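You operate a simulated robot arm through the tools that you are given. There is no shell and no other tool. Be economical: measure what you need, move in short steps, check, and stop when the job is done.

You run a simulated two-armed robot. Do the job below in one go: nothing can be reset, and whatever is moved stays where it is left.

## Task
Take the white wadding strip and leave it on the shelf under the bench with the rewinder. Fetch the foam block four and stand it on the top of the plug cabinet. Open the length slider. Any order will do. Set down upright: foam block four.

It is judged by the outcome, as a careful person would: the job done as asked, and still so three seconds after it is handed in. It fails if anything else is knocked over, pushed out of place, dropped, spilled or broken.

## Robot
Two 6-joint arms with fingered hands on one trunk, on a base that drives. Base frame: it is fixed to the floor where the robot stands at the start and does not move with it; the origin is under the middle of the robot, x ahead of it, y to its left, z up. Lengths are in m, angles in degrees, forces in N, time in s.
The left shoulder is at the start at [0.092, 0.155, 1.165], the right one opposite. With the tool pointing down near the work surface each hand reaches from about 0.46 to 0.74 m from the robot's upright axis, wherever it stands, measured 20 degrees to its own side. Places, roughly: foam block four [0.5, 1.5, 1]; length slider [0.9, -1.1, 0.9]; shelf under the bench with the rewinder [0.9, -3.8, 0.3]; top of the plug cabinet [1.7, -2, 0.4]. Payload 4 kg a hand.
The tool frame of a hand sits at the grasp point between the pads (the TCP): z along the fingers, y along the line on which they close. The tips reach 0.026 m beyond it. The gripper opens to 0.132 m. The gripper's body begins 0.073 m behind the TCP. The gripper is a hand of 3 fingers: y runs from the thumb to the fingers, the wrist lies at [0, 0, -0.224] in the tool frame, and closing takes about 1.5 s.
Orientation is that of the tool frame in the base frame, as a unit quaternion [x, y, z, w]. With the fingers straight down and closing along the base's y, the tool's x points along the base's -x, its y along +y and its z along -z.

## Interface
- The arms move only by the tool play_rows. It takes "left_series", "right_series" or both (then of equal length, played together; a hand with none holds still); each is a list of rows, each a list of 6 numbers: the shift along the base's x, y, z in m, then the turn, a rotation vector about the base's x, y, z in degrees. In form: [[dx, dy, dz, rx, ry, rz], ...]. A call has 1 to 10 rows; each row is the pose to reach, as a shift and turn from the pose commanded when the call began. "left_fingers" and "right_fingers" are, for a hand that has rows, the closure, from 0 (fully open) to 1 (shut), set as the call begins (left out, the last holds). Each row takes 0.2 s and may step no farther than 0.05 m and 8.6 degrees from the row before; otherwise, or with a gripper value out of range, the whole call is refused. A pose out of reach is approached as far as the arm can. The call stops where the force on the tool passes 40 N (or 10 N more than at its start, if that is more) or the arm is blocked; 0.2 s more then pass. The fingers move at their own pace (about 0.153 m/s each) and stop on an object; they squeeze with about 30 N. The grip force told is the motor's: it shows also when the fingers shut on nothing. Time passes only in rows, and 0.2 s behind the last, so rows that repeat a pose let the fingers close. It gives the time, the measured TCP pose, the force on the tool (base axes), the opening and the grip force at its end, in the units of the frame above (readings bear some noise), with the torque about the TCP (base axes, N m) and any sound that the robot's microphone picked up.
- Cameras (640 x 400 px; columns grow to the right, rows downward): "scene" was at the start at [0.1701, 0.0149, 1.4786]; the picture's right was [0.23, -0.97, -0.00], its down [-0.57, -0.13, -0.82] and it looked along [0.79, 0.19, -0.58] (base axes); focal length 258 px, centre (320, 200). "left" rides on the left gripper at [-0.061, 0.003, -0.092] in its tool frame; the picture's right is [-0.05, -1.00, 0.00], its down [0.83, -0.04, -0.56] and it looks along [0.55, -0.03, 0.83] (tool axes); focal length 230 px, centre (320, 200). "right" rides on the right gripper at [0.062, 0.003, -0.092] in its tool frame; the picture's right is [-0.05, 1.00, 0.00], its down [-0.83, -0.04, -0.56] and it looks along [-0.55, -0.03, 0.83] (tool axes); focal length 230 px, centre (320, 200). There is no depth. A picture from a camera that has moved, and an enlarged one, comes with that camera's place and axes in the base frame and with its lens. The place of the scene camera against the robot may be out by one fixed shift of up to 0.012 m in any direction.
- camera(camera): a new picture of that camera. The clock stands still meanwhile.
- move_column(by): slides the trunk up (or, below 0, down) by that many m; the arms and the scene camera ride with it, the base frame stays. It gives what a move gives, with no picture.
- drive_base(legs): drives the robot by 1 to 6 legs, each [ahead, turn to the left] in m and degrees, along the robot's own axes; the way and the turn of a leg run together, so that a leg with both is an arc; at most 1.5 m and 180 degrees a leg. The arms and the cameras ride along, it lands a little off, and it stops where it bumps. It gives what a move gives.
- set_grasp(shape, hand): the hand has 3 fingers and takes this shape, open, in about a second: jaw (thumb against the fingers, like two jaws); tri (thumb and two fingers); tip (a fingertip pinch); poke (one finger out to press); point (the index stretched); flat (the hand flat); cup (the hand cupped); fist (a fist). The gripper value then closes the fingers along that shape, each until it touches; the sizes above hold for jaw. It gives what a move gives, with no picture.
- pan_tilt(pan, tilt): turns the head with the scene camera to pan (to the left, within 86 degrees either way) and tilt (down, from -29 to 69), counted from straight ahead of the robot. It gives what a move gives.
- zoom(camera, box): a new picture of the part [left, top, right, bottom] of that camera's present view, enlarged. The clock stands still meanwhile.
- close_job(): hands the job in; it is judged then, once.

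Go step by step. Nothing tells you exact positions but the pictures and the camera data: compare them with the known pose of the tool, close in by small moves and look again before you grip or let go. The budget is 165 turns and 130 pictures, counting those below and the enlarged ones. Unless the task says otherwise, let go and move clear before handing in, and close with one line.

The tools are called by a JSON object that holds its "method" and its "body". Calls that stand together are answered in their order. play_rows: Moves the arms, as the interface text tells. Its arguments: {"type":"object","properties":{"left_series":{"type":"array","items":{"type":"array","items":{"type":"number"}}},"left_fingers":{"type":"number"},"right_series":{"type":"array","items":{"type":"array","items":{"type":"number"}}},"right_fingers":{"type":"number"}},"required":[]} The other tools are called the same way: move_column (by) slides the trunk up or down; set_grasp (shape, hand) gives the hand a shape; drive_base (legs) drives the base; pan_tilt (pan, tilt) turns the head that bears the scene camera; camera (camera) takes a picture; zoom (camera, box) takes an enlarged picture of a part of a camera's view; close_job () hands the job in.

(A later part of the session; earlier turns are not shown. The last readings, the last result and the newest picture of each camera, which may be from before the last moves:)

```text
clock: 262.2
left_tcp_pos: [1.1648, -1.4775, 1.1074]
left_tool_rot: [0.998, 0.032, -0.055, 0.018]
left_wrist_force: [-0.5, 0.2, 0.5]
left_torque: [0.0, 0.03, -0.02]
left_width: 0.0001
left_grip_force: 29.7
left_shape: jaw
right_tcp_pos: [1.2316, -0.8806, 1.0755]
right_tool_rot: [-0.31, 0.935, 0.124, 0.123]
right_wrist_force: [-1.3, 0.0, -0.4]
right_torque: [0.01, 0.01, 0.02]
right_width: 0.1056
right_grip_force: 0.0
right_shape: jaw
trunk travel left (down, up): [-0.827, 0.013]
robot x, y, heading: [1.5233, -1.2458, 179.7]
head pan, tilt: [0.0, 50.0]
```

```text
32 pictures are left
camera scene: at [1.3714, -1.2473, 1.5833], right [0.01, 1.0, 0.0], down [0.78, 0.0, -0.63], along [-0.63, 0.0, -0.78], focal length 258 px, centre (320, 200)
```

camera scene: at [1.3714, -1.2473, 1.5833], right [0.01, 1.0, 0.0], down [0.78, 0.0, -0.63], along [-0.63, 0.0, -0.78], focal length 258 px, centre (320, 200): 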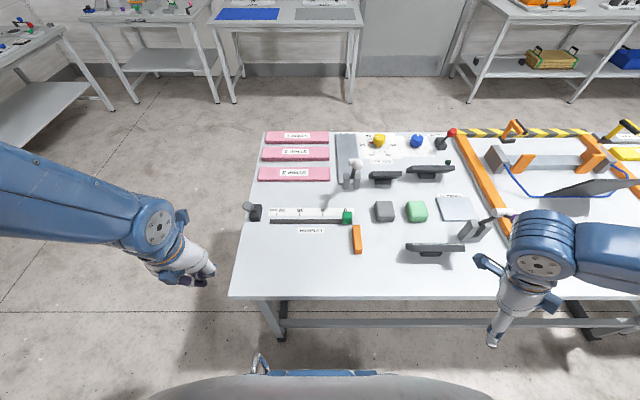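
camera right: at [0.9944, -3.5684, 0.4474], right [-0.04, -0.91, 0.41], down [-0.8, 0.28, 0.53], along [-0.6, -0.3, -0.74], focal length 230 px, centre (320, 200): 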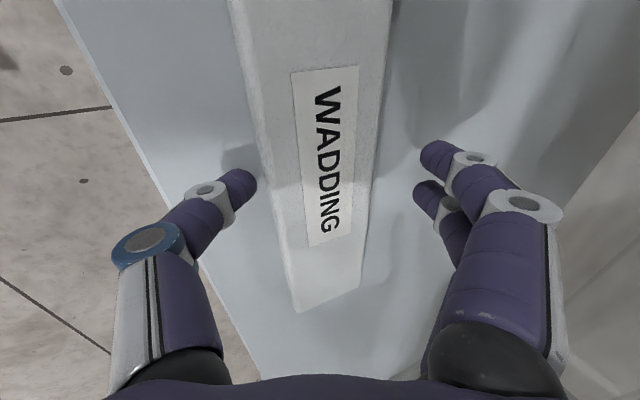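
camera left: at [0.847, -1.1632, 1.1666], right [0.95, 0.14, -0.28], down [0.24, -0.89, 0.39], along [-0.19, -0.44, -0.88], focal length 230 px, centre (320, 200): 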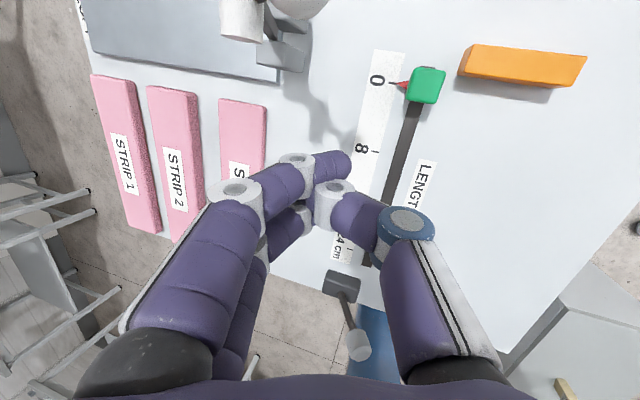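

Block four stands upright (the slant is lens perspective), and I now have a clear view of the slider from the east. I zoom in on the slider and on the area under the right hand.

{"method": "zoom", "body": {"camera": "scene", "box": [230, 150, 390, 270]}}

{"method": "camera", "body": {"camera": "right"}}

```text
3.33 times, centred on (310, 210) of scene
camera zoom: at [1.3714, -1.2473, 1.5833], right [0.01, 1.0, 0.0], down [0.78, 0.0, -0.63], along [-0.63, 0.0, -0.78], focal length 859 px, centre (353, 167)
```

zoom: 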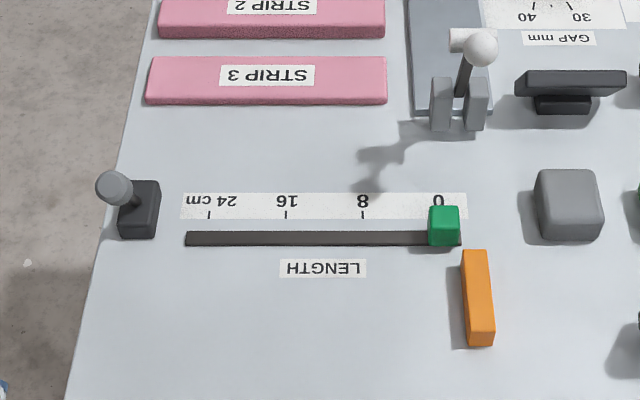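

```text
30 pictures are left
camera right: at [1.1689, -0.9379, 1.145], right [-0.57, 0.8, 0.17], down [0.59, 0.25, 0.77], along [0.58, 0.54, -0.62], focal length 230 px, centre (320, 200)
```

right: 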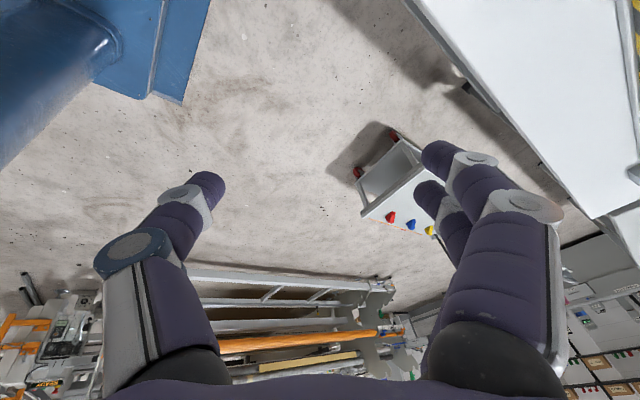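

From this side the slider knob is at (0.875, −1.156) and must travel south to about y = −1.40. I'll use the closed left hand pitched about 28°, fingers forward, so its camera mount clears the white-knob lever. First I drive 8 cm closer, then move the hand north along x≈1.08.

{"method": "drive_base", "body": {"legs": [[0.08, 0]]}}

{"method": "play_rows", "body": {"left_series": [[0, 0.04, 0, 0, 3, 0], [0, 0.08, 0, 0, 6, 0], [0, 0.12, 0, 0, 9, 0], [0, 0.16, 0, 0, 12, 0], [0, 0.2, 0, 0, 15, 0], [0, 0.24, 0, 0, 18, 0], [0, 0.28, 0, 0, 20, 0], [0, 0.32, 0, 0, 22, 0], [-0.02, 0.35, 0, 0, 22, 0], [-0.02, 0.35, 0, 0, 22, 0]]}}

{"method": "camera", "body": {"camera": "scene"}}

```text
clock: 263.2
left_tcp_pos: [1.0969, -1.4761, 1.1109]
left_tool_rot: [0.997, 0.033, -0.059, 0.02]
left_wrist_force: [0.5, 0.5, -0.2]
left_torque: [0.0, 0.04, 0.01]
left_width: 0.0
left_grip_force: 30.3
left_shape: jaw
right_tcp_pos: [1.1642, -0.8783, 1.0785]
right_tool_rot: [-0.309, 0.935, 0.125, 0.117]
right_wrist_force: [-0.3, -0.6, 0.5]
right_torque: [-0.02, 0.02, 0.0]
right_width: 0.1057
right_grip_force: 0.0
right_shape: jaw
trunk travel left (down, up): [-0.827, 0.013]
robot x, y, heading: [1.44, -1.2405, 179.7]
head pan, tilt: [0.0, 50.0]
```

```text
clock: 265.4
left_tcp_pos: [1.0067, -1.4305, 1.1221]
left_tool_rot: [0.971, 0.053, -0.231, -0.029]
left_wrist_force: [0.1, 0.0, 0.4]
left_torque: [0.0, 0.03, -0.01]
left_width: 0.0
left_grip_force: 30.3
left_shape: jaw
left hand out of reach, approached as far as the arm can: row 1, 2, 3, 4, 5, 6, 7, 8, 9, 10
right_tcp_pos: [1.1606, -0.8765, 1.0726]
right_tool_rot: [-0.286, 0.941, 0.124, 0.132]
right_wrist_force: [0.1, -0.2, -0.1]
right_torque: [0.03, 0.01, 0.01]
right_width: 0.1057
right_grip_force: 0.1
right_shape: jaw
trunk travel left (down, up): [-0.827, 0.013]
robot x, y, heading: [1.4448, -1.2464, 179.6]
head pan, tilt: [0.0, 50.0]
```

```text
29 pictures are left
camera scene: at [1.298, -1.229, 1.5791], right [0.22, 0.97, 0.0], down [0.79, -0.18, -0.58], along [-0.57, 0.13, -0.81], focal length 258 px, centre (320, 200)
```

scene: 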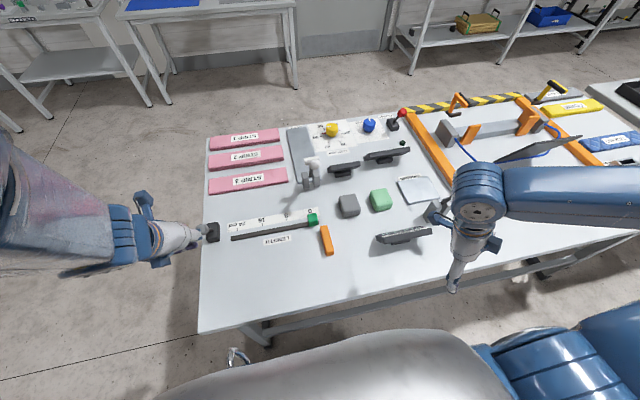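

The intermediate point was inside the arm's inner dead zone. I'll approach farther out in small steps and see how it responds.

{"method": "play_rows", "body": {"left_series": [[-0.03, 0, 0, 0, 0, 0], [-0.06, 0, 0, 0, 0, 0], [-0.09, 0, 0, 0, 0, 0], [-0.09, 0, 0, 0, 0, 0]]}}

```text
clock: 266.4
left_tcp_pos: [0.9094, -1.4424, 1.1455]
left_tool_rot: [0.967, 0.037, -0.252, 0.014]
left_wrist_force: [-0.3, 0.3, 0.1]
left_torque: [-0.01, 0.0, -0.01]
left_width: 0.0
left_grip_force: 30.5
left_shape: jaw
right_tcp_pos: [1.1599, -0.8765, 1.0732]
right_tool_rot: [-0.285, 0.941, 0.123, 0.132]
right_wrist_force: [-0.5, 0.0, 0.2]
right_torque: [-0.02, 0.03, -0.04]
right_width: 0.1054
right_grip_force: 0.0
right_shape: jaw
trunk travel left (down, up): [-0.827, 0.013]
robot x, y, heading: [1.443, -1.2383, 179.5]
head pan, tilt: [0.0, 50.0]
```

That works from the measured pose. Now I go north at this radius.

{"method": "play_rows", "body": {"left_series": [[0, 0.045, -0.01, 0, 0, 0], [0, 0.09, -0.02, 0, 0, 0], [0, 0.135, -0.03, 0, 0, 0], [0, 0.18, -0.04, 0, 0, 0], [0, 0.225, -0.04, 0, 0, 0], [0, 0.27, -0.04, 0, 0, 0], [0, 0.315, -0.04, 0, 0, 0], [0, 0.325, -0.04, 0, 0, 0], [0, 0.325, -0.04, 0, 0, 0]]}}

{"method": "camera", "body": {"camera": "scene"}}

```text
clock: 267.3
left_tcp_pos: [0.8654, -1.3909, 1.15]
left_tool_rot: [0.96, 0.072, -0.268, -0.027]
left_wrist_force: [0.4, -0.3, 1.1]
left_torque: [-0.02, -0.03, 0.03]
left_width: 0.0002
left_grip_force: 30.0
left_shape: jaw
left hand out of reach, approached as far as the arm can: row 1, 2, 3, 4
right_tcp_pos: [1.1668, -0.8741, 1.0678]
right_tool_rot: [-0.26, 0.947, 0.122, 0.141]
right_wrist_force: [0.3, 0.1, 0.3]
right_torque: [0.0, 0.02, -0.03]
right_width: 0.1056
right_grip_force: 0.1
right_shape: jaw
trunk travel left (down, up): [-0.827, 0.013]
robot x, y, heading: [1.4463, -1.239, 179.6]
head pan, tilt: [0.0, 50.0]
stopped in row 4 (left hand): the arm was blocked; the commanded pose is now the measured one
```

```text
28 pictures are left
camera scene: at [1.2908, -1.2436, 1.5831], right [0.01, 1.0, 0.0], down [0.78, -0.01, -0.63], along [-0.63, 0.0, -0.78], focal length 258 px, centre (320, 200)
```

scene: 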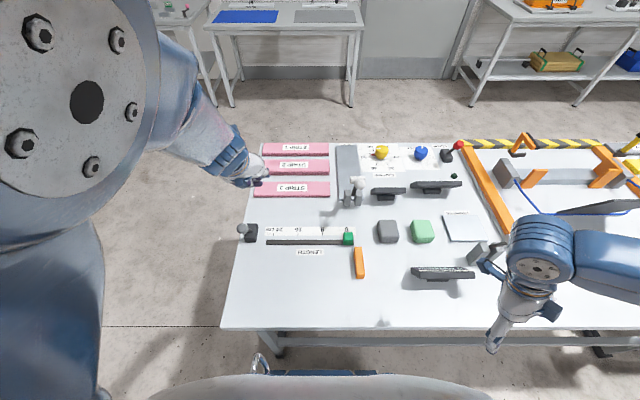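

The left arm can't reach across here. I'll shift the robot about 0.22 m north so the slider lies in front of and outside the left shoulder. First I raise and pull back the right hand.

{"method": "play_rows", "body": {"right_series": [[0.02, 0, 0.02, 0, 0, 0], [0.04, 0, 0.04, 0, 0, 0], [0.06, 0, 0.06, 0, 0, 0], [0.06, 0, 0.08, 0, 0, 0]]}}

{"method": "drive_base", "body": {"legs": [[-0.2, 0]]}}

{"method": "drive_base", "body": {"legs": [[0, -45]]}}

{"method": "drive_base", "body": {"legs": [[0.28, 0]]}}

{"method": "drive_base", "body": {"legs": [[0, 45]]}}

{"method": "camera", "body": {"camera": "scene"}}

```text
clock: 268.3
left_tcp_pos: [0.8642, -1.393, 1.1519]
left_tool_rot: [0.96, 0.071, -0.27, -0.029]
left_wrist_force: [-0.4, -0.6, 0.2]
left_torque: [-0.02, 0.02, 0.04]
left_width: 0.0
left_grip_force: 30.6
left_shape: jaw
right_tcp_pos: [1.1657, -0.8753, 1.0681]
right_tool_rot: [-0.26, 0.947, 0.123, 0.142]
right_wrist_force: [0.6, -0.3, 0.5]
right_torque: [0.03, 0.01, -0.03]
right_width: 0.1056
right_grip_force: 0.0
right_shape: jaw
right hand out of reach, approached as far as the arm can: row 1, 2, 3, 4
trunk travel left (down, up): [-0.827, 0.013]
robot x, y, heading: [1.4462, -1.2429, 179.6]
head pan, tilt: [0.0, 50.0]
```

```text
clock: 269.9
left_tcp_pos: [1.0592, -1.3937, 1.1433]
left_tool_rot: [0.962, 0.071, -0.262, -0.028]
left_wrist_force: [-0.3, -0.4, -1.0]
left_torque: [0.02, 0.0, 0.0]
left_width: 0.0
left_grip_force: 30.1
left_shape: jaw
right_tcp_pos: [1.3595, -0.8758, 1.0677]
right_tool_rot: [-0.265, 0.945, 0.123, 0.144]
right_wrist_force: [-0.7, -0.2, 0.5]
right_torque: [0.0, -0.06, -0.03]
right_width: 0.1058
right_grip_force: 0.1
right_shape: jaw
trunk travel left (down, up): [-0.827, 0.013]
robot x, y, heading: [1.6412, -1.2449, 179.8]
head pan, tilt: [0.0, 50.0]
```

```text
clock: 272.6
left_tcp_pos: [1.1725, -0.9777, 1.1561]
left_tool_rot: [0.925, -0.278, -0.198, -0.166]
left_wrist_force: [1.0, 0.0, 0.0]
left_torque: [-0.01, 0.01, -0.01]
left_width: 0.0
left_grip_force: 30.3
left_shape: jaw
right_tcp_pos: [1.7227, -0.7987, 1.0647]
right_tool_rot: [0.187, 0.961, 0.05, 0.197]
right_wrist_force: [1.1, -0.3, 1.4]
right_torque: [-0.02, -0.02, -0.03]
right_width: 0.1056
right_grip_force: 0.0
right_shape: jaw
trunk travel left (down, up): [-0.827, 0.013]
robot x, y, heading: [1.6376, -1.2448, 133.6]
head pan, tilt: [0.0, 50.0]
stopped in leg 1: the robot was blocked; the commanded pose is now the measured one
```

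```text
clock: 274.6
left_tcp_pos: [0.9807, -0.7735, 1.1574]
left_tool_rot: [0.923, -0.281, -0.201, -0.169]
left_wrist_force: [-0.4, 0.5, -0.3]
left_torque: [-0.01, 0.0, 0.03]
left_width: 0.0
left_grip_force: 30.0
left_shape: jaw
right_tcp_pos: [1.5325, -0.6001, 1.0653]
right_tool_rot: [0.189, 0.961, 0.051, 0.197]
right_wrist_force: [-0.2, -0.4, 0.9]
right_torque: [-0.01, -0.02, -0.03]
right_width: 0.1056
right_grip_force: 0.0
right_shape: jaw
trunk travel left (down, up): [-0.827, 0.013]
robot x, y, heading: [1.4507, -1.0447, 133.4]
head pan, tilt: [0.0, 50.0]
```

```text
clock: 277.0
left_tcp_pos: [1.0091, -1.175, 1.1124]
left_tool_rot: [0.974, 0.112, -0.166, -0.111]
left_wrist_force: [-0.2, 0.9, -0.3]
left_torque: [-0.01, 0.02, 0.01]
left_width: 0.0
left_grip_force: 29.9
left_shape: jaw
right_tcp_pos: [1.193, -0.6684, 1.0752]
right_tool_rot: [-0.132, 0.973, 0.124, 0.145]
right_wrist_force: [0.0, 0.1, 0.2]
right_torque: [-0.01, 0.0, 0.02]
right_width: 0.1055
right_grip_force: 0.0
right_shape: jaw
trunk travel left (down, up): [-0.827, 0.013]
robot x, y, heading: [1.4519, -1.039, 177.3]
head pan, tilt: [0.0, 50.0]
stopped in leg 1: the robot was blocked; the commanded pose is now the measured one
```

```text
27 pictures are left
camera scene: at [1.2916, -1.0372, 1.5944], right [0.03, 1.0, 0.0], down [0.68, -0.02, -0.73], along [-0.73, 0.02, -0.68], focal length 258 px, centre (320, 200)
```

scene: 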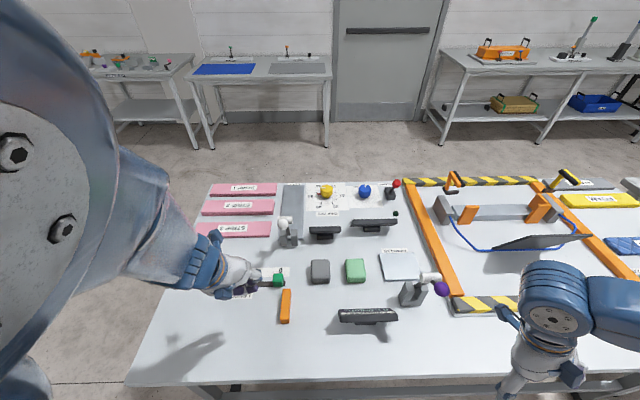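

The robot is now at y≈−1.04 and the levers are untouched. I level the left hand's sideways tilt and yaw while moving it to above the spot north of the knob.

{"method": "play_rows", "body": {"left_series": [[-0.03, 0.015, -0.01, -2.5, 0, -2.5], [-0.06, 0.03, -0.02, -5, 0, -5], [-0.09, 0.045, -0.03, -7.5, 0, -7.5], [-0.12, 0.06, -0.04, -10, 0, -10], [-0.14, 0.068, -0.05, -11, 0, -10.8], [-0.14, 0.068, -0.05, -11, 0, -10.8]]}}

{"method": "camera", "body": {"camera": "left"}}

{"method": "zoom", "body": {"camera": "scene", "box": [180, 190, 380, 340]}}

```text
clock: 278.2
left_tcp_pos: [0.8531, -1.1381, 1.1266]
left_tool_rot: [0.971, 0.037, -0.224, -0.071]
left_wrist_force: [0.5, 0.7, -0.4]
left_torque: [-0.02, 0.03, 0.03]
left_width: 0.0001
left_grip_force: 29.9
left_shape: jaw
left hand out of reach, approached as far as the arm can: row 2, 3, 4, 5, 6
right_tcp_pos: [1.2011, -0.6705, 1.0727]
right_tool_rot: [-0.105, 0.974, 0.124, 0.155]
right_wrist_force: [0.5, -0.3, 0.4]
right_torque: [0.01, 0.02, 0.0]
right_width: 0.1053
right_grip_force: 0.1
right_shape: jaw
trunk travel left (down, up): [-0.827, 0.013]
robot x, y, heading: [1.4482, -1.0429, 177.1]
head pan, tilt: [0.0, 50.0]
stopped in row 6 (left hand): the arm was blocked; the commanded pose is now the measured one
```

```text
26 pictures are left
camera left: at [0.8388, -1.1591, 1.2345], right [-0.09, 0.98, 0.18], down [0.99, 0.06, 0.14], along [0.13, 0.19, -0.97], focal length 230 px, centre (320, 200)
```

left: 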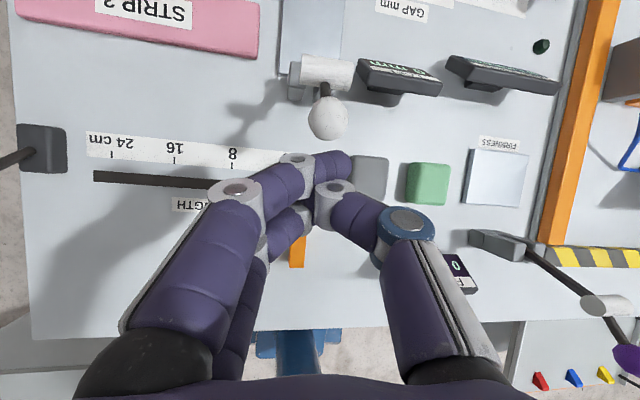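

```text
2.67 times, centred on (280, 265) of scene
camera zoom: at [1.2975, -1.038, 1.5832], right [0.05, 1.0, 0.0], down [0.78, -0.04, -0.63], along [-0.63, 0.03, -0.78], focal length 687 px, centre (427, 27)
```

zoom: 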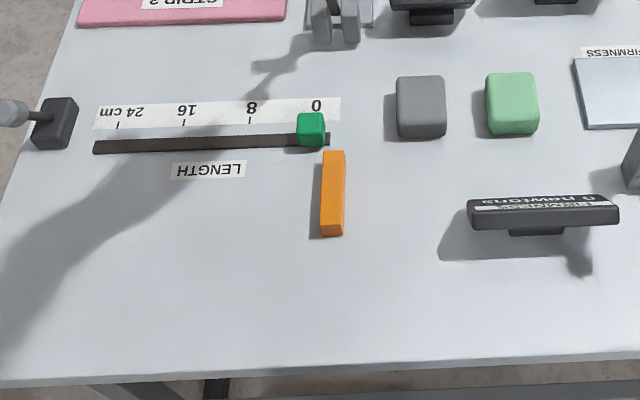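

I move the hand east and north a bit, well clear of the white ball, then lower the trunk by 0.1.

{"method": "play_rows", "body": {"left_series": [[0.02, 0.01, 0, 0, 0, 0], [0.045, 0.02, 0, 0, 0, 0], [0.05, 0.03, 0, 0, 0, 0], [0.05, 0.03, 0, 0, 0, 0]]}}

{"method": "move_column", "body": {"by": -0.1}}

{"method": "camera", "body": {"camera": "scene"}}

```text
clock: 279.2
left_tcp_pos: [0.8822, -1.1376, 1.135]
left_tool_rot: [0.968, 0.058, -0.223, -0.102]
left_wrist_force: [-0.1, 0.3, -0.8]
left_torque: [0.05, 0.03, 0.01]
left_width: 0.0001
left_grip_force: 30.0
left_shape: jaw
left hand out of reach, approached as far as the arm can: row 2, 3, 4
right_tcp_pos: [1.1986, -0.6702, 1.073]
right_tool_rot: [-0.106, 0.974, 0.123, 0.157]
right_wrist_force: [-0.3, 0.3, -1.3]
right_torque: [-0.01, 0.01, 0.05]
right_width: 0.1057
right_grip_force: 0.0
right_shape: jaw
trunk travel left (down, up): [-0.827, 0.013]
robot x, y, heading: [1.451, -1.0388, 177.3]
head pan, tilt: [0.0, 50.0]
```

```text
clock: 280.5
left_tcp_pos: [0.8836, -1.1375, 1.0359]
left_tool_rot: [0.968, 0.056, -0.225, -0.101]
left_wrist_force: [-0.3, 1.1, -0.3]
left_torque: [-0.02, -0.01, 0.0]
left_width: 0.0002
left_grip_force: 29.6
left_shape: jaw
right_tcp_pos: [1.2027, -0.6693, 0.9738]
right_tool_rot: [-0.108, 0.974, 0.124, 0.155]
right_wrist_force: [1.3, 0.4, 0.6]
right_torque: [0.0, 0.0, -0.01]
right_width: 0.1056
right_grip_force: 0.0
right_shape: jaw
trunk travel left (down, up): [-0.727, 0.113]
robot x, y, heading: [1.4492, -1.0434, 177.0]
head pan, tilt: [0.0, 50.0]
```

```text
24 pictures are left
camera scene: at [1.2999, -1.0387, 1.4833], right [0.05, 1.0, 0.0], down [0.78, -0.04, -0.63], along [-0.63, 0.03, -0.78], focal length 258 px, centre (320, 200)
```

scene: 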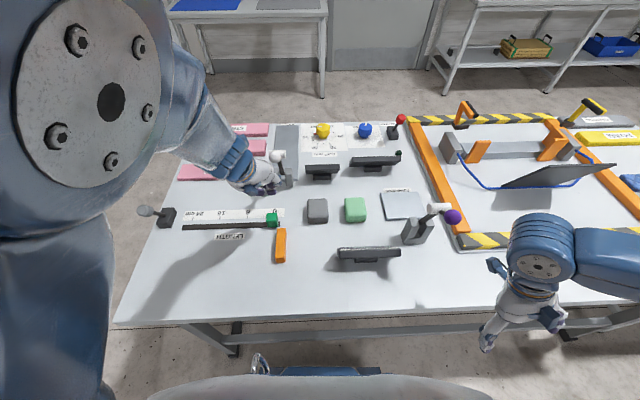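

The hand clears the white ball. I move it north by 3 cm and down toward z≈0.905, behind (north of) the green knob.

{"method": "play_rows", "body": {"left_series": [[0.003, 0.01, -0.02, 0, 0, 0], [0.003, 0.02, -0.04, 0, 0, 0], [0.003, 0.03, -0.06, 0, 0, 0], [0.003, 0.032, -0.08, 0, 0, 0], [0.003, 0.032, -0.08, 0, 0, 0]]}}

{"method": "zoom", "body": {"camera": "scene", "box": [180, 130, 340, 260]}}

{"method": "camera", "body": {"camera": "left"}}

```text
clock: 281.9
left_tcp_pos: [0.8817, -1.1427, 0.9729]
left_tool_rot: [0.961, 0.092, -0.233, -0.119]
left_wrist_force: [-0.5, -0.3, 0.7]
left_torque: [0.0, 0.03, 0.0]
left_width: 0.0
left_grip_force: 29.9
left_shape: jaw
left hand out of reach, approached as far as the arm can: row 1, 2, 3, 4, 5
right_tcp_pos: [1.2078, -0.668, 0.9699]
right_tool_rot: [-0.083, 0.975, 0.124, 0.163]
right_wrist_force: [0.7, -0.2, 0.2]
right_torque: [-0.03, 0.05, -0.02]
right_width: 0.1056
right_grip_force: 0.1
right_shape: jaw
trunk travel left (down, up): [-0.727, 0.113]
robot x, y, heading: [1.4479, -1.0392, 177.0]
head pan, tilt: [0.0, 50.0]
stopped in row 5 (left hand): the arm was blocked; the commanded pose is now the measured one
```

```text
3.08 times, centred on (260, 195) of scene
camera zoom: at [1.3011, -1.0383, 1.4834], right [0.05, 1.0, 0.0], down [0.78, -0.04, -0.63], along [-0.63, 0.03, -0.78], focal length 793 px, centre (505, 215)
```

zoom: 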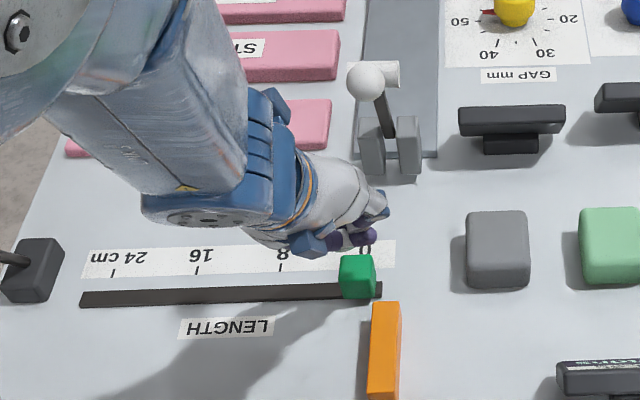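

```text
22 pictures are left
camera left: at [0.8719, -1.1762, 1.0783], right [-0.17, 0.94, 0.29], down [0.98, 0.13, 0.14], along [0.09, 0.31, -0.95], focal length 230 px, centre (320, 200)
```

left: 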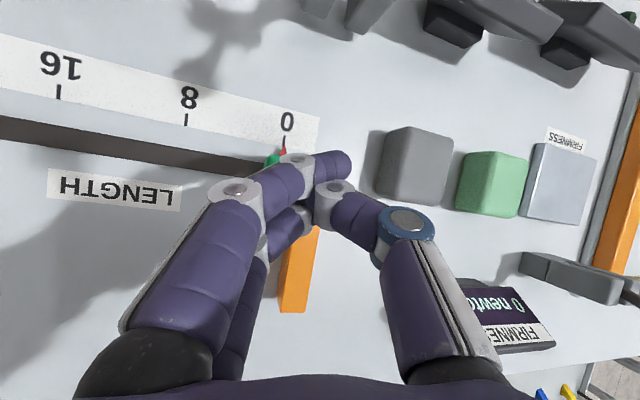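

The arm is at its inward limit. Turning the base right by about 17° puts the slider further to the left hand's outer side, so I raise, pull back slightly, and turn.

{"method": "move_column", "body": {"by": 0.1}}

{"method": "play_rows", "body": {"left_series": [[0.015, -0.01, 0.01, 0, 0, 0], [0.03, -0.02, 0.02, 0, 0, 0], [0.04, -0.03, 0.03, 0, 0, 0]]}}

{"method": "drive_base", "body": {"legs": [[0, -17]]}}

{"method": "camera", "body": {"camera": "scene"}}

```text
clock: 283.2
left_tcp_pos: [0.8759, -1.1412, 1.078]
left_tool_rot: [0.96, 0.093, -0.237, -0.119]
left_wrist_force: [-0.9, 0.4, -0.1]
left_torque: [-0.01, -0.01, -0.01]
left_width: 0.0001
left_grip_force: 29.8
left_shape: jaw
right_tcp_pos: [1.2063, -0.67, 1.0711]
right_tool_rot: [-0.082, 0.975, 0.125, 0.164]
right_wrist_force: [1.2, 0.3, 1.3]
right_torque: [0.01, -0.02, 0.0]
right_width: 0.1057
right_grip_force: 0.2
right_shape: jaw
trunk travel left (down, up): [-0.827, 0.013]
robot x, y, heading: [1.4477, -1.0424, 177.2]
head pan, tilt: [0.0, 50.0]
```

```text
clock: 284.1
left_tcp_pos: [0.9193, -1.17, 1.1034]
left_tool_rot: [0.962, 0.078, -0.237, -0.108]
left_wrist_force: [-0.6, -0.4, 0.0]
left_torque: [-0.04, 0.0, 0.0]
left_width: 0.0
left_grip_force: 29.6
left_shape: jaw
right_tcp_pos: [1.206, -0.6704, 1.0707]
right_tool_rot: [-0.081, 0.975, 0.125, 0.164]
right_wrist_force: [-0.5, -0.7, 0.3]
right_torque: [-0.02, 0.0, 0.04]
right_width: 0.1058
right_grip_force: 0.1
right_shape: jaw
trunk travel left (down, up): [-0.827, 0.013]
robot x, y, heading: [1.4517, -1.0394, 177.3]
head pan, tilt: [0.0, 50.0]
```

```text
clock: 285.4
left_tcp_pos: [0.9051, -1.0071, 1.1017]
left_tool_rot: [0.963, -0.065, -0.218, -0.142]
left_wrist_force: [0.6, -0.6, 0.4]
left_torque: [-0.05, -0.02, -0.02]
left_width: 0.0001
left_grip_force: 30.0
left_shape: jaw
right_tcp_pos: [1.3215, -0.6155, 1.0757]
right_tool_rot: [0.047, 0.979, 0.096, 0.175]
right_wrist_force: [-0.3, 0.4, -0.3]
right_torque: [-0.04, 0.0, -0.04]
right_width: 0.1055
right_grip_force: 0.0
right_shape: jaw
trunk travel left (down, up): [-0.827, 0.013]
robot x, y, heading: [1.4501, -1.0423, 159.9]
head pan, tilt: [0.0, 50.0]
```

```text
21 pictures are left
camera scene: at [1.3058, -0.9945, 1.5832], right [0.34, 0.94, 0.0], down [0.73, -0.27, -0.63], along [-0.59, 0.21, -0.78], focal length 258 px, centre (320, 200)
```

scene: 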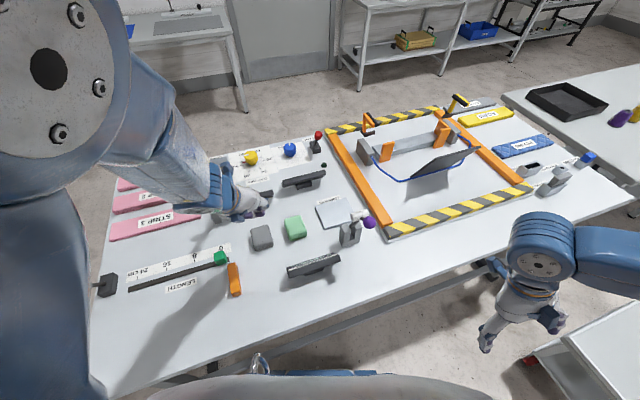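

Now the slider is to the hand's left side. I lower the trunk 0.1, then move south while reducing the hand's lean.

{"method": "move_column", "body": {"by": -0.1}}

{"method": "play_rows", "body": {"left_series": [[0, -0.03, 0, -4, 0, 0], [-0.005, -0.06, 0, -8, 0, 0], [-0.01, -0.085, -0.005, -12, 0, 0], [-0.015, -0.095, -0.01, -14, 0, 0], [-0.015, -0.095, -0.01, -14, 0, 0]]}}

{"method": "zoom", "body": {"camera": "scene", "box": [90, 170, 310, 330]}}

```text
clock: 286.8
left_tcp_pos: [0.9243, -1.0146, 1.0124]
left_tool_rot: [0.961, -0.064, -0.227, -0.143]
left_wrist_force: [-0.1, -0.2, -0.3]
left_torque: [0.03, -0.01, 0.0]
left_width: 0.0
left_grip_force: 29.7
left_shape: jaw
right_tcp_pos: [1.3293, -0.6194, 0.9723]
right_tool_rot: [0.069, 0.976, 0.096, 0.182]
right_wrist_force: [-0.7, -0.6, -0.2]
right_torque: [-0.01, 0.04, 0.01]
right_width: 0.1058
right_grip_force: 0.0
right_shape: jaw
trunk travel left (down, up): [-0.727, 0.113]
robot x, y, heading: [1.4482, -1.042, 159.8]
head pan, tilt: [0.0, 50.0]
```

```text
clock: 287.9
left_tcp_pos: [0.9072, -1.1064, 1.0071]
left_tool_rot: [0.972, -0.093, -0.216, -0.025]
left_wrist_force: [0.4, 0.8, -0.8]
left_torque: [0.02, -0.04, 0.0]
left_width: 0.0002
left_grip_force: 30.3
left_shape: jaw
right_tcp_pos: [1.3297, -0.6181, 0.9728]
right_tool_rot: [0.07, 0.976, 0.095, 0.182]
right_wrist_force: [0.9, 0.9, -0.2]
right_torque: [0.03, 0.05, 0.02]
right_width: 0.1057
right_grip_force: 0.1
right_shape: jaw
trunk travel left (down, up): [-0.727, 0.113]
robot x, y, heading: [1.448, -1.0451, 160.5]
head pan, tilt: [0.0, 50.0]
```

```text
2.50 times, centred on (200, 250) of scene
camera zoom: at [1.3088, -0.9944, 1.4833], right [0.34, 0.94, 0.0], down [0.73, -0.27, -0.63], along [-0.59, 0.21, -0.78], focal length 644 px, centre (620, 75)
```

zoom: 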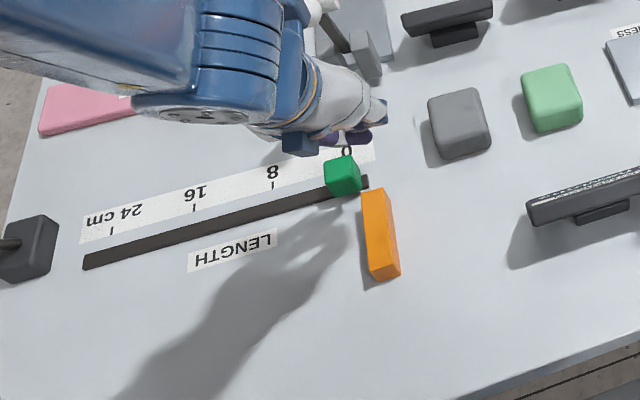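

Full reach now. I descend to z≈0.905 at (0.887, −1.107), just north of the green knob.

{"method": "play_rows", "body": {"left_series": [[-0.01, 0, -0.035, 0, 0, 0], [-0.02, 0, -0.07, 0, 0, 0], [-0.02, 0, -0.1, 0, 0, 0], [-0.02, 0, -0.1, 0, 0, 0]]}}

{"method": "zoom", "body": {"camera": "scene", "box": [140, 180, 290, 300]}}

{"method": "camera", "body": {"camera": "left"}}

```text
clock: 288.9
left_tcp_pos: [0.8896, -1.1089, 0.9027]
left_tool_rot: [0.972, -0.093, -0.216, -0.028]
left_wrist_force: [0.0, -0.2, -0.3]
left_torque: [-0.01, -0.02, -0.01]
left_width: 0.0
left_grip_force: 30.4
left_shape: jaw
right_tcp_pos: [1.33, -0.6173, 0.9728]
right_tool_rot: [0.07, 0.976, 0.096, 0.182]
right_wrist_force: [-0.7, 0.1, -0.5]
right_torque: [-0.01, 0.03, -0.02]
right_width: 0.1058
right_grip_force: 0.1
right_shape: jaw
trunk travel left (down, up): [-0.727, 0.113]
robot x, y, heading: [1.4501, -1.0411, 160.1]
head pan, tilt: [0.0, 50.0]
```

```text
3.33 times, centred on (215, 240) of scene
camera zoom: at [1.3082, -0.9951, 1.4833], right [0.34, 0.94, 0.0], down [0.73, -0.27, -0.63], along [-0.59, 0.21, -0.78], focal length 859 px, centre (670, 67)
```

zoom: 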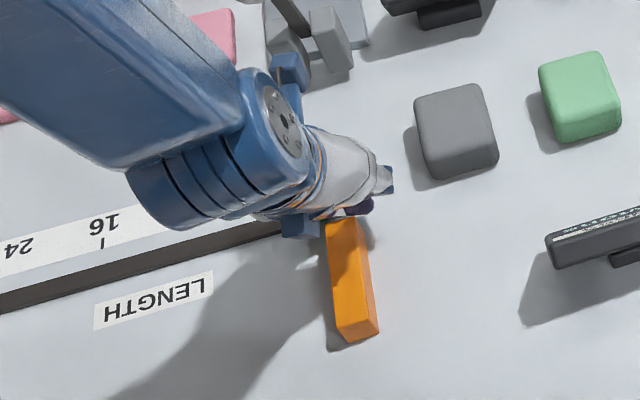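

```text
18 pictures are left
camera left: at [0.8727, -1.1103, 1.012], right [0.15, 0.99, 0.03], down [0.98, -0.15, 0.15], along [0.15, 0.01, -0.99], focal length 230 px, centre (320, 200)
```

left: 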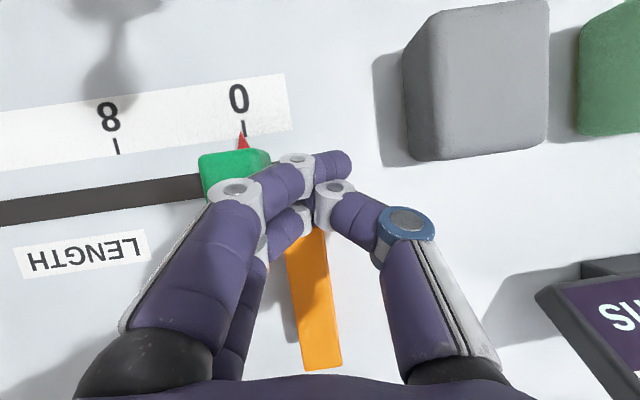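

The fingers are right beside the knob's north face. I begin pushing south in small steps.

{"method": "play_rows", "body": {"left_series": [[-0.006, -0.01, 0.002, 0, 0, 0], [-0.006, -0.025, 0.002, 0, 0, 0], [-0.006, -0.045, 0.002, 0, 0, 0], [-0.006, -0.065, 0.002, 0, 0, 0], [-0.006, -0.085, 0.002, 0, 0, 0], [-0.006, -0.085, 0.002, 0, 0, 0]]}}

{"method": "camera", "body": {"camera": "left"}}

```text
clock: 290.4
left_tcp_pos: [0.8831, -1.1889, 0.9021]
left_tool_rot: [0.971, -0.094, -0.216, -0.027]
left_wrist_force: [-0.2, -0.1, -0.2]
left_torque: [-0.02, 0.01, -0.01]
left_width: 0.0
left_grip_force: 29.8
left_shape: jaw
right_tcp_pos: [1.3293, -0.617, 0.9709]
right_tool_rot: [0.07, 0.976, 0.095, 0.182]
right_wrist_force: [-0.4, -1.3, 0.8]
right_torque: [0.02, -0.01, 0.01]
right_width: 0.1057
right_grip_force: 0.1
right_shape: jaw
trunk travel left (down, up): [-0.727, 0.113]
robot x, y, heading: [1.4507, -1.0441, 159.8]
head pan, tilt: [0.0, 50.0]
```

```text
17 pictures are left
camera left: at [0.867, -1.1897, 1.0124], right [0.15, 0.99, 0.03], down [0.98, -0.15, 0.15], along [0.15, 0.01, -0.99], focal length 230 px, centre (320, 200)
```

left: 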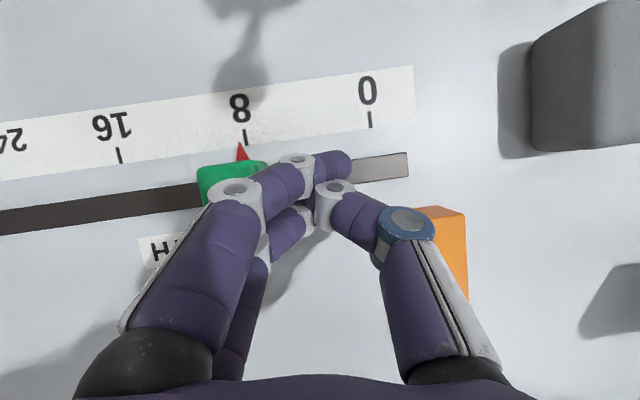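

The slider now reads about 8 cm and the orange block is undisturbed. I continue.

{"method": "play_rows", "body": {"left_series": [[0, -0.02, 0, 0, 0, 0], [0, -0.04, 0, 0, 0, 0], [0, -0.06, 0, 0, 0, 0], [0, -0.08, 0, 0, 0, 0], [0, -0.1, 0, 0, 0, 0], [0, -0.115, 0, 0, 0, 0], [0, -0.115, 0, 0, 0, 0]]}}

{"method": "camera", "body": {"camera": "left"}}

{"method": "camera", "body": {"camera": "scene"}}

```text
clock: 291.9
left_tcp_pos: [0.871, -1.2484, 0.9005]
left_tool_rot: [0.972, -0.093, -0.216, -0.025]
left_wrist_force: [-0.2, 0.1, -0.1]
left_torque: [0.02, -0.02, -0.01]
left_width: 0.0002
left_grip_force: 31.0
left_shape: jaw
left hand out of reach, approached as far as the arm can: row 4, 5, 6, 7
right_tcp_pos: [1.3291, -0.6179, 0.972]
right_tool_rot: [0.07, 0.976, 0.095, 0.183]
right_wrist_force: [-1.5, -0.4, -0.2]
right_torque: [0.0, -0.01, -0.02]
right_width: 0.1058
right_grip_force: 0.0
right_shape: jaw
trunk travel left (down, up): [-0.727, 0.113]
robot x, y, heading: [1.4473, -1.0454, 160.1]
head pan, tilt: [0.0, 50.0]
```

```text
16 pictures are left
camera left: at [0.8555, -1.249, 1.0089], right [0.14, 0.99, 0.03], down [0.98, -0.15, 0.15], along [0.15, 0.01, -0.99], focal length 230 px, centre (320, 200)
```

left: 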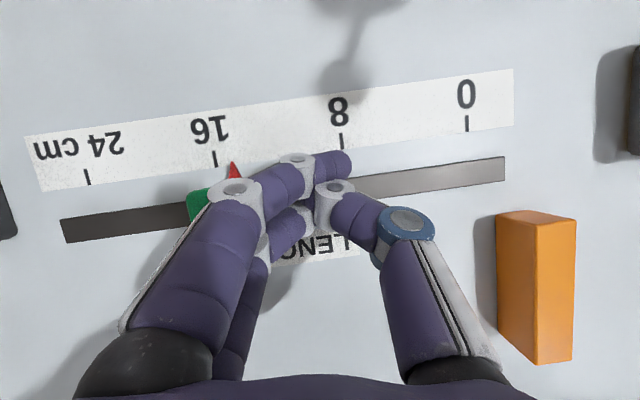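

```text
15 pictures are left
camera scene: at [1.3081, -0.9941, 1.4832], right [0.34, 0.94, 0.0], down [0.73, -0.27, -0.63], along [-0.59, 0.21, -0.78], focal length 258 px, centre (320, 200)
```

scene: 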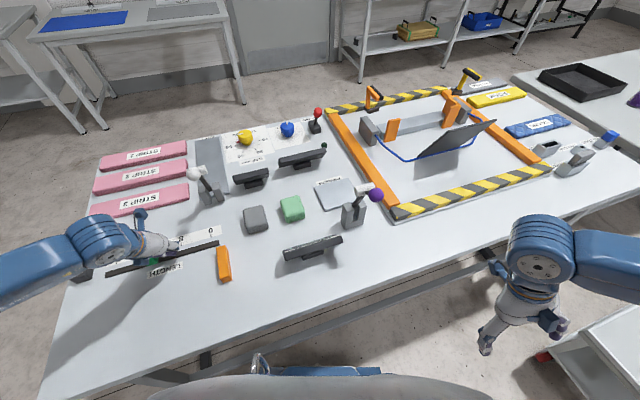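

The slider is at about 14.5 cm, but the arm is at its outer limit. I lift the hand clear, turn the base left by 14°, and re-approach behind the knob.

{"method": "play_rows", "body": {"left_series": [[0.005, 0.012, 0.01, 0, 0, 0], [0.01, 0.015, 0.05, 0, 0, 0], [0.02, 0.015, 0.09, 0, 0, 0]]}}

{"method": "move_column", "body": {"by": 0.1}}

{"method": "drive_base", "body": {"legs": [[0, 14]]}}

{"method": "play_rows", "body": {"left_series": [[0, 0.03, 0, 0, 0, 0], [0, 0.06, 0, 0, 0, 0], [0, 0.06, 0, 0, 0, 0]]}}

```text
clock: 292.8
left_tcp_pos: [0.8929, -1.2209, 0.9726]
left_tool_rot: [0.975, -0.094, -0.201, -0.021]
left_wrist_force: [0.0, 0.0, 0.8]
left_torque: [-0.01, 0.02, 0.02]
left_width: 0.0
left_grip_force: 30.1
left_shape: jaw
left hand out of reach, approached as far as the arm can: row 3
right_tcp_pos: [1.3289, -0.6161, 0.972]
right_tool_rot: [0.069, 0.976, 0.095, 0.183]
right_wrist_force: [-0.3, 0.4, -0.3]
right_torque: [-0.03, 0.0, 0.0]
right_width: 0.1058
right_grip_force: 0.1
right_shape: jaw
trunk travel left (down, up): [-0.727, 0.113]
robot x, y, heading: [1.4459, -1.0413, 160.0]
head pan, tilt: [0.0, 50.0]
```

```text
clock: 294.1
left_tcp_pos: [0.8917, -1.2236, 1.0703]
left_tool_rot: [0.975, -0.094, -0.2, -0.02]
left_wrist_force: [0.4, 0.1, 0.4]
left_torque: [0.01, -0.02, 0.04]
left_width: 0.0001
left_grip_force: 30.3
left_shape: jaw
right_tcp_pos: [1.3275, -0.6181, 1.0731]
right_tool_rot: [0.072, 0.976, 0.095, 0.183]
right_wrist_force: [0.0, 0.3, -0.3]
right_torque: [-0.02, -0.02, 0.01]
right_width: 0.1059
right_grip_force: 0.1
right_shape: jaw
trunk travel left (down, up): [-0.827, 0.013]
robot x, y, heading: [1.4494, -1.0445, 159.9]
head pan, tilt: [0.0, 50.0]
```

```text
clock: 295.0
left_tcp_pos: [0.9439, -1.2545, 1.056]
left_tool_rot: [0.982, -0.056, -0.18, -0.002]
left_wrist_force: [-0.7, 0.6, 0.1]
left_torque: [-0.01, 0.03, 0.0]
left_width: 0.0002
left_grip_force: 29.9
left_shape: jaw
right_tcp_pos: [1.2989, -0.6335, 1.0756]
right_tool_rot: [0.052, 0.976, 0.095, 0.186]
right_wrist_force: [-0.3, -0.6, -0.6]
right_torque: [0.0, 0.01, -0.02]
right_width: 0.1056
right_grip_force: 0.1
right_shape: jaw
trunk travel left (down, up): [-0.827, 0.013]
robot x, y, heading: [1.4496, -1.0414, 164.7]
head pan, tilt: [0.0, 50.0]
stopped in leg 1: the robot was blocked; the commanded pose is now the measured one
```

```text
clock: 295.8
left_tcp_pos: [0.9392, -1.2034, 1.0749]
left_tool_rot: [0.977, -0.055, -0.206, -0.012]
left_wrist_force: [-0.1, 0.5, 0.3]
left_torque: [0.04, -0.02, -0.02]
left_width: 0.0
left_grip_force: 30.6
left_shape: jaw
right_tcp_pos: [1.2972, -0.6378, 1.0772]
right_tool_rot: [0.05, 0.977, 0.096, 0.186]
right_wrist_force: [-0.6, -1.2, 0.2]
right_torque: [0.05, -0.03, 0.0]
right_width: 0.1055
right_grip_force: 0.1
right_shape: jaw
trunk travel left (down, up): [-0.827, 0.013]
robot x, y, heading: [1.4474, -1.0418, 164.3]
head pan, tilt: [0.0, 50.0]
```

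{"method": "drive_base", "body": {"legs": [[0, 9]]}}

{"method": "move_column", "body": {"by": -0.1}}

{"method": "camera", "body": {"camera": "left"}}

```text
clock: 296.9
left_tcp_pos: [0.9684, -1.2798, 1.0758]
left_tool_rot: [0.978, 0.021, -0.206, 0.006]
left_wrist_force: [0.3, -0.4, -1.2]
left_torque: [0.03, -0.01, -0.03]
left_width: 0.0
left_grip_force: 29.9
left_shape: jaw
right_tcp_pos: [1.2295, -0.6642, 1.0803]
right_tool_rot: [-0.044, 0.978, 0.106, 0.173]
right_wrist_force: [-0.7, 0.0, 0.3]
right_torque: [0.0, -0.01, -0.01]
right_width: 0.1059
right_grip_force: 0.1
right_shape: jaw
trunk travel left (down, up): [-0.827, 0.013]
robot x, y, heading: [1.4495, -1.0428, 173.5]
head pan, tilt: [0.0, 50.0]
```

```text
clock: 298.2
left_tcp_pos: [0.9858, -1.2778, 0.984]
left_tool_rot: [0.976, 0.021, -0.217, 0.004]
left_wrist_force: [1.2, -0.8, -0.2]
left_torque: [0.0, 0.05, -0.01]
left_width: 0.0004
left_grip_force: 30.0
left_shape: jaw
right_tcp_pos: [1.2382, -0.6653, 0.9772]
right_tool_rot: [-0.02, 0.977, 0.106, 0.182]
right_wrist_force: [-0.1, 0.4, -1.2]
right_torque: [0.0, -0.01, -0.01]
right_width: 0.1056
right_grip_force: 0.0
right_shape: jaw
trunk travel left (down, up): [-0.727, 0.113]
robot x, y, heading: [1.4514, -1.0419, 173.6]
head pan, tilt: [0.0, 50.0]
```

```text
14 pictures are left
camera left: at [0.9698, -1.2821, 1.0941], right [-0.09, 1.0, 0.02], down [0.98, 0.08, 0.15], along [0.15, 0.04, -0.99], focal length 230 px, centre (320, 200)
```

left: 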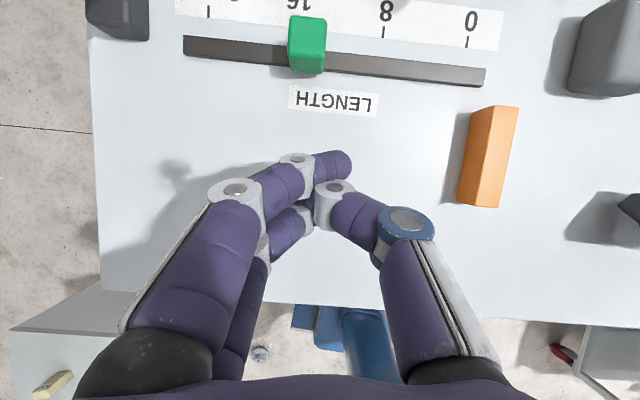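

The knob is centred at y≈−1.295. I move the hand above y≈−1.23, lower it, then push the rest of the way south.

{"method": "play_rows", "body": {"left_series": [[-0.03, 0.02, 0, 0, 0, 0], [-0.06, 0.04, 0, 0, 0, 0], [-0.1, 0.05, 0, 0, 0, 0], [-0.1, 0.05, -0.03, 0, 0, 0], [-0.1, 0.05, -0.06, 0, 0, 0], [-0.1, 0.05, -0.08, 0, 0, 0], [-0.1, 0.05, -0.08, 0, 0, 0]]}}

{"method": "camera", "body": {"camera": "left"}}

```text
clock: 299.8
left_tcp_pos: [0.8833, -1.2348, 0.9052]
left_tool_rot: [0.976, 0.021, -0.215, 0.004]
left_wrist_force: [-0.7, 0.4, 0.0]
left_torque: [0.01, 0.01, 0.0]
left_width: 0.0
left_grip_force: 30.0
left_shape: jaw
right_tcp_pos: [1.2391, -0.6644, 0.9785]
right_tool_rot: [-0.021, 0.977, 0.106, 0.182]
right_wrist_force: [0.3, 0.5, -0.3]
right_torque: [0.01, 0.0, 0.0]
right_width: 0.1055
right_grip_force: 0.0
right_shape: jaw
trunk travel left (down, up): [-0.727, 0.113]
robot x, y, heading: [1.4526, -1.0409, 173.7]
head pan, tilt: [0.0, 50.0]
```

```text
13 pictures are left
camera left: at [0.8688, -1.2375, 1.015], right [-0.09, 1.0, 0.02], down [0.98, 0.09, 0.16], along [0.15, 0.04, -0.99], focal length 230 px, centre (320, 200)
```

left: 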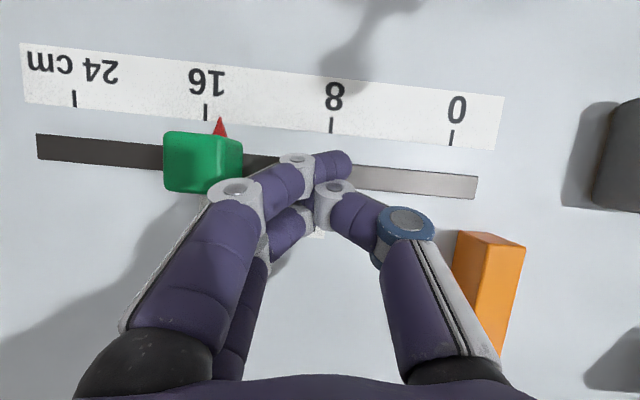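

In position. I push south about 10 cm.

{"method": "play_rows", "body": {"left_series": [[0, -0.02, 0, 0, 0, 0], [0, -0.04, 0, 0, 0, 0], [0, -0.06, 0, 0, 0, 0], [0, -0.075, 0, 0, 0, 0], [0, -0.09, 0, 0, 0, 0], [0, -0.1, 0, 0, 0, 0], [0, -0.1, 0, 0, 0, 0]]}}

{"method": "camera", "body": {"camera": "left"}}

```text
clock: 301.4
left_tcp_pos: [0.8844, -1.3303, 0.9049]
left_tool_rot: [0.976, 0.021, -0.216, 0.004]
left_wrist_force: [0.2, 0.0, -0.3]
left_torque: [-0.02, -0.01, -0.04]
left_width: 0.0002
left_grip_force: 30.7
left_shape: jaw
right_tcp_pos: [1.2377, -0.6634, 0.9773]
right_tool_rot: [-0.021, 0.977, 0.106, 0.182]
right_wrist_force: [0.5, 1.0, -0.2]
right_torque: [-0.02, 0.02, 0.01]
right_width: 0.1055
right_grip_force: 0.0
right_shape: jaw
trunk travel left (down, up): [-0.727, 0.113]
robot x, y, heading: [1.4455, -1.0448, 173.5]
head pan, tilt: [0.0, 50.0]
```

```text
12 pictures are left
camera left: at [0.8682, -1.3345, 1.0147], right [-0.09, 1.0, 0.02], down [0.98, 0.08, 0.15], along [0.15, 0.04, -0.99], focal length 230 px, centre (320, 200)
```

left: 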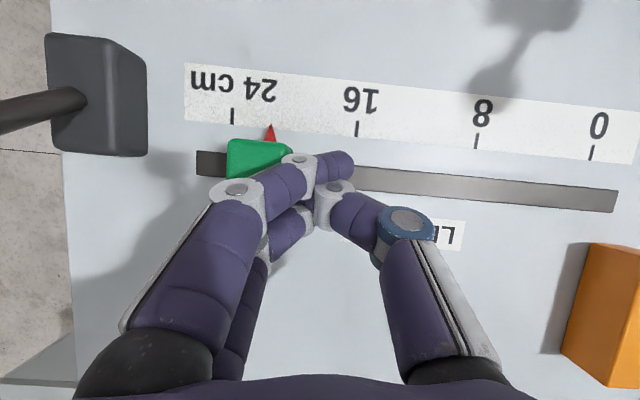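

It now reads about 21.5 cm, and the lever base is well clear. I push the last 2–3 cm gently to the end.

{"method": "play_rows", "body": {"left_series": [[0, -0.008, 0, 0, 0, 0], [0, -0.016, 0, 0, 0, 0], [0, -0.022, 0, 0, 0, 0], [0, -0.027, 0, 0, 0, 0], [0, -0.031, 0, 0, 0, 0], [0, -0.031, 0, 0, 0, 0]]}}

{"method": "camera", "body": {"camera": "left"}}

```text
clock: 302.8
left_tcp_pos: [0.884, -1.3602, 0.9038]
left_tool_rot: [0.976, 0.019, -0.218, 0.004]
left_wrist_force: [0.8, 6.9, 1.8]
left_torque: [0.05, 0.03, -0.04]
left_width: 0.0
left_grip_force: 30.1
left_shape: jaw
right_tcp_pos: [1.2394, -0.664, 0.9779]
right_tool_rot: [-0.022, 0.977, 0.105, 0.182]
right_wrist_force: [-0.2, -0.7, -0.3]
right_torque: [0.01, -0.02, -0.02]
right_width: 0.1057
right_grip_force: 0.0
right_shape: jaw
trunk travel left (down, up): [-0.727, 0.113]
robot x, y, heading: [1.449, -1.0436, 173.9]
head pan, tilt: [0.0, 50.0]
```

```text
11 pictures are left
camera left: at [0.8688, -1.3627, 1.0147], right [-0.09, 1.0, 0.02], down [0.99, 0.08, 0.15], along [0.15, 0.04, -0.99], focal length 230 px, centre (320, 200)
```

left: 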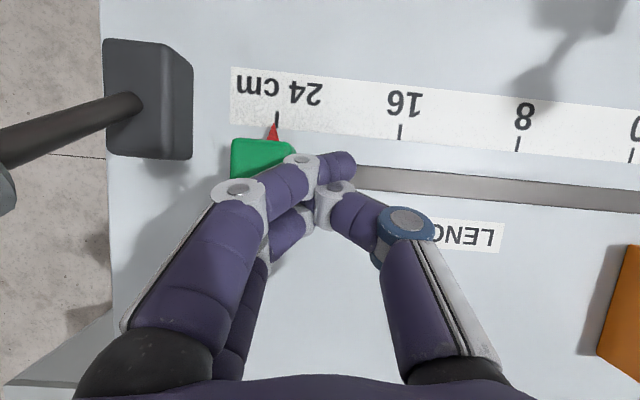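

The pointer is at 24 cm and the end-stop force shows, so the slider is fully open. I back off north, lift clear, and take final checks.

{"method": "play_rows", "body": {"left_series": [[0, 0.01, 0, 0, 0, 0], [0, 0.025, 0.005, 0, 0, 0], [0.01, 0.03, 0.04, 0, 0, 0], [0.02, 0.03, 0.075, 0, 0, 0]]}}

{"method": "move_column", "body": {"by": 0.1}}

{"method": "drive_base", "body": {"legs": [[-0.2, 0]]}}

{"method": "pan_tilt", "body": {"pan": 10, "tilt": 45}}

{"method": "camera", "body": {"camera": "scene"}}

```text
clock: 303.8
left_tcp_pos: [0.9041, -1.3307, 0.9805]
left_tool_rot: [0.976, 0.02, -0.218, 0.004]
left_wrist_force: [0.4, -0.6, 0.4]
left_torque: [-0.02, 0.02, 0.01]
left_width: 0.0
left_grip_force: 30.1
left_shape: jaw
right_tcp_pos: [1.2385, -0.6651, 0.9783]
right_tool_rot: [-0.021, 0.977, 0.107, 0.181]
right_wrist_force: [-0.2, -0.5, 0.8]
right_torque: [-0.02, 0.06, 0.01]
right_width: 0.1056
right_grip_force: 0.1
right_shape: jaw
trunk travel left (down, up): [-0.727, 0.113]
robot x, y, heading: [1.4493, -1.0411, 173.4]
head pan, tilt: [0.0, 50.0]
```

```text
clock: 305.1
left_tcp_pos: [0.9032, -1.3291, 1.0803]
left_tool_rot: [0.976, 0.019, -0.217, 0.003]
left_wrist_force: [-0.1, -0.3, 0.1]
left_torque: [0.02, 0.02, -0.01]
left_width: 0.0
left_grip_force: 30.2
left_shape: jaw
right_tcp_pos: [1.2383, -0.6648, 1.0777]
right_tool_rot: [-0.019, 0.977, 0.106, 0.182]
right_wrist_force: [-0.3, -0.2, 0.0]
right_torque: [0.0, 0.0, 0.0]
right_width: 0.106
right_grip_force: 0.1
right_shape: jaw
trunk travel left (down, up): [-0.827, 0.013]
robot x, y, heading: [1.4471, -1.0436, 173.7]
head pan, tilt: [0.0, 50.0]
```

```text
clock: 306.7
left_tcp_pos: [1.0987, -1.3535, 1.075]
left_tool_rot: [0.977, 0.02, -0.213, 0.006]
left_wrist_force: [0.2, 0.1, 0.0]
left_torque: [0.04, -0.02, 0.0]
left_width: 0.0
left_grip_force: 29.9
left_shape: jaw
right_tcp_pos: [1.4362, -0.6866, 1.0785]
right_tool_rot: [-0.026, 0.977, 0.107, 0.182]
right_wrist_force: [-0.3, 0.0, 0.0]
right_torque: [-0.03, -0.04, -0.03]
right_width: 0.1056
right_grip_force: 0.1
right_shape: jaw
trunk travel left (down, up): [-0.827, 0.013]
robot x, y, heading: [1.6551, -1.0673, 173.5]
head pan, tilt: [0.0, 50.0]
```

```text
clock: 307.4
left_tcp_pos: [1.1135, -1.3509, 1.0832]
left_tool_rot: [0.975, 0.019, -0.223, 0.004]
left_wrist_force: [-0.8, 0.1, -0.5]
left_torque: [0.01, -0.01, -0.02]
left_width: 0.0
left_grip_force: 29.7
left_shape: jaw
right_tcp_pos: [1.4407, -0.6873, 1.0739]
right_tool_rot: [-0.001, 0.976, 0.107, 0.192]
right_wrist_force: [-0.1, 0.0, 0.5]
right_torque: [0.03, -0.05, 0.0]
right_width: 0.1057
right_grip_force: 0.0
right_shape: jaw
trunk travel left (down, up): [-0.827, 0.013]
robot x, y, heading: [1.6529, -1.0646, 173.5]
head pan, tilt: [10.0, 45.0]
```

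```text
10 pictures are left
camera scene: at [1.4909, -1.0649, 1.5894], right [-0.06, 1.0, 0.0], down [0.72, 0.04, -0.69], along [-0.69, -0.05, -0.72], focal length 258 px, centre (320, 200)
```

scene: 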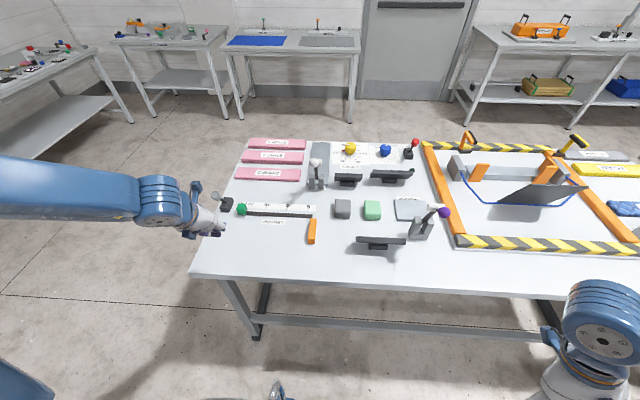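

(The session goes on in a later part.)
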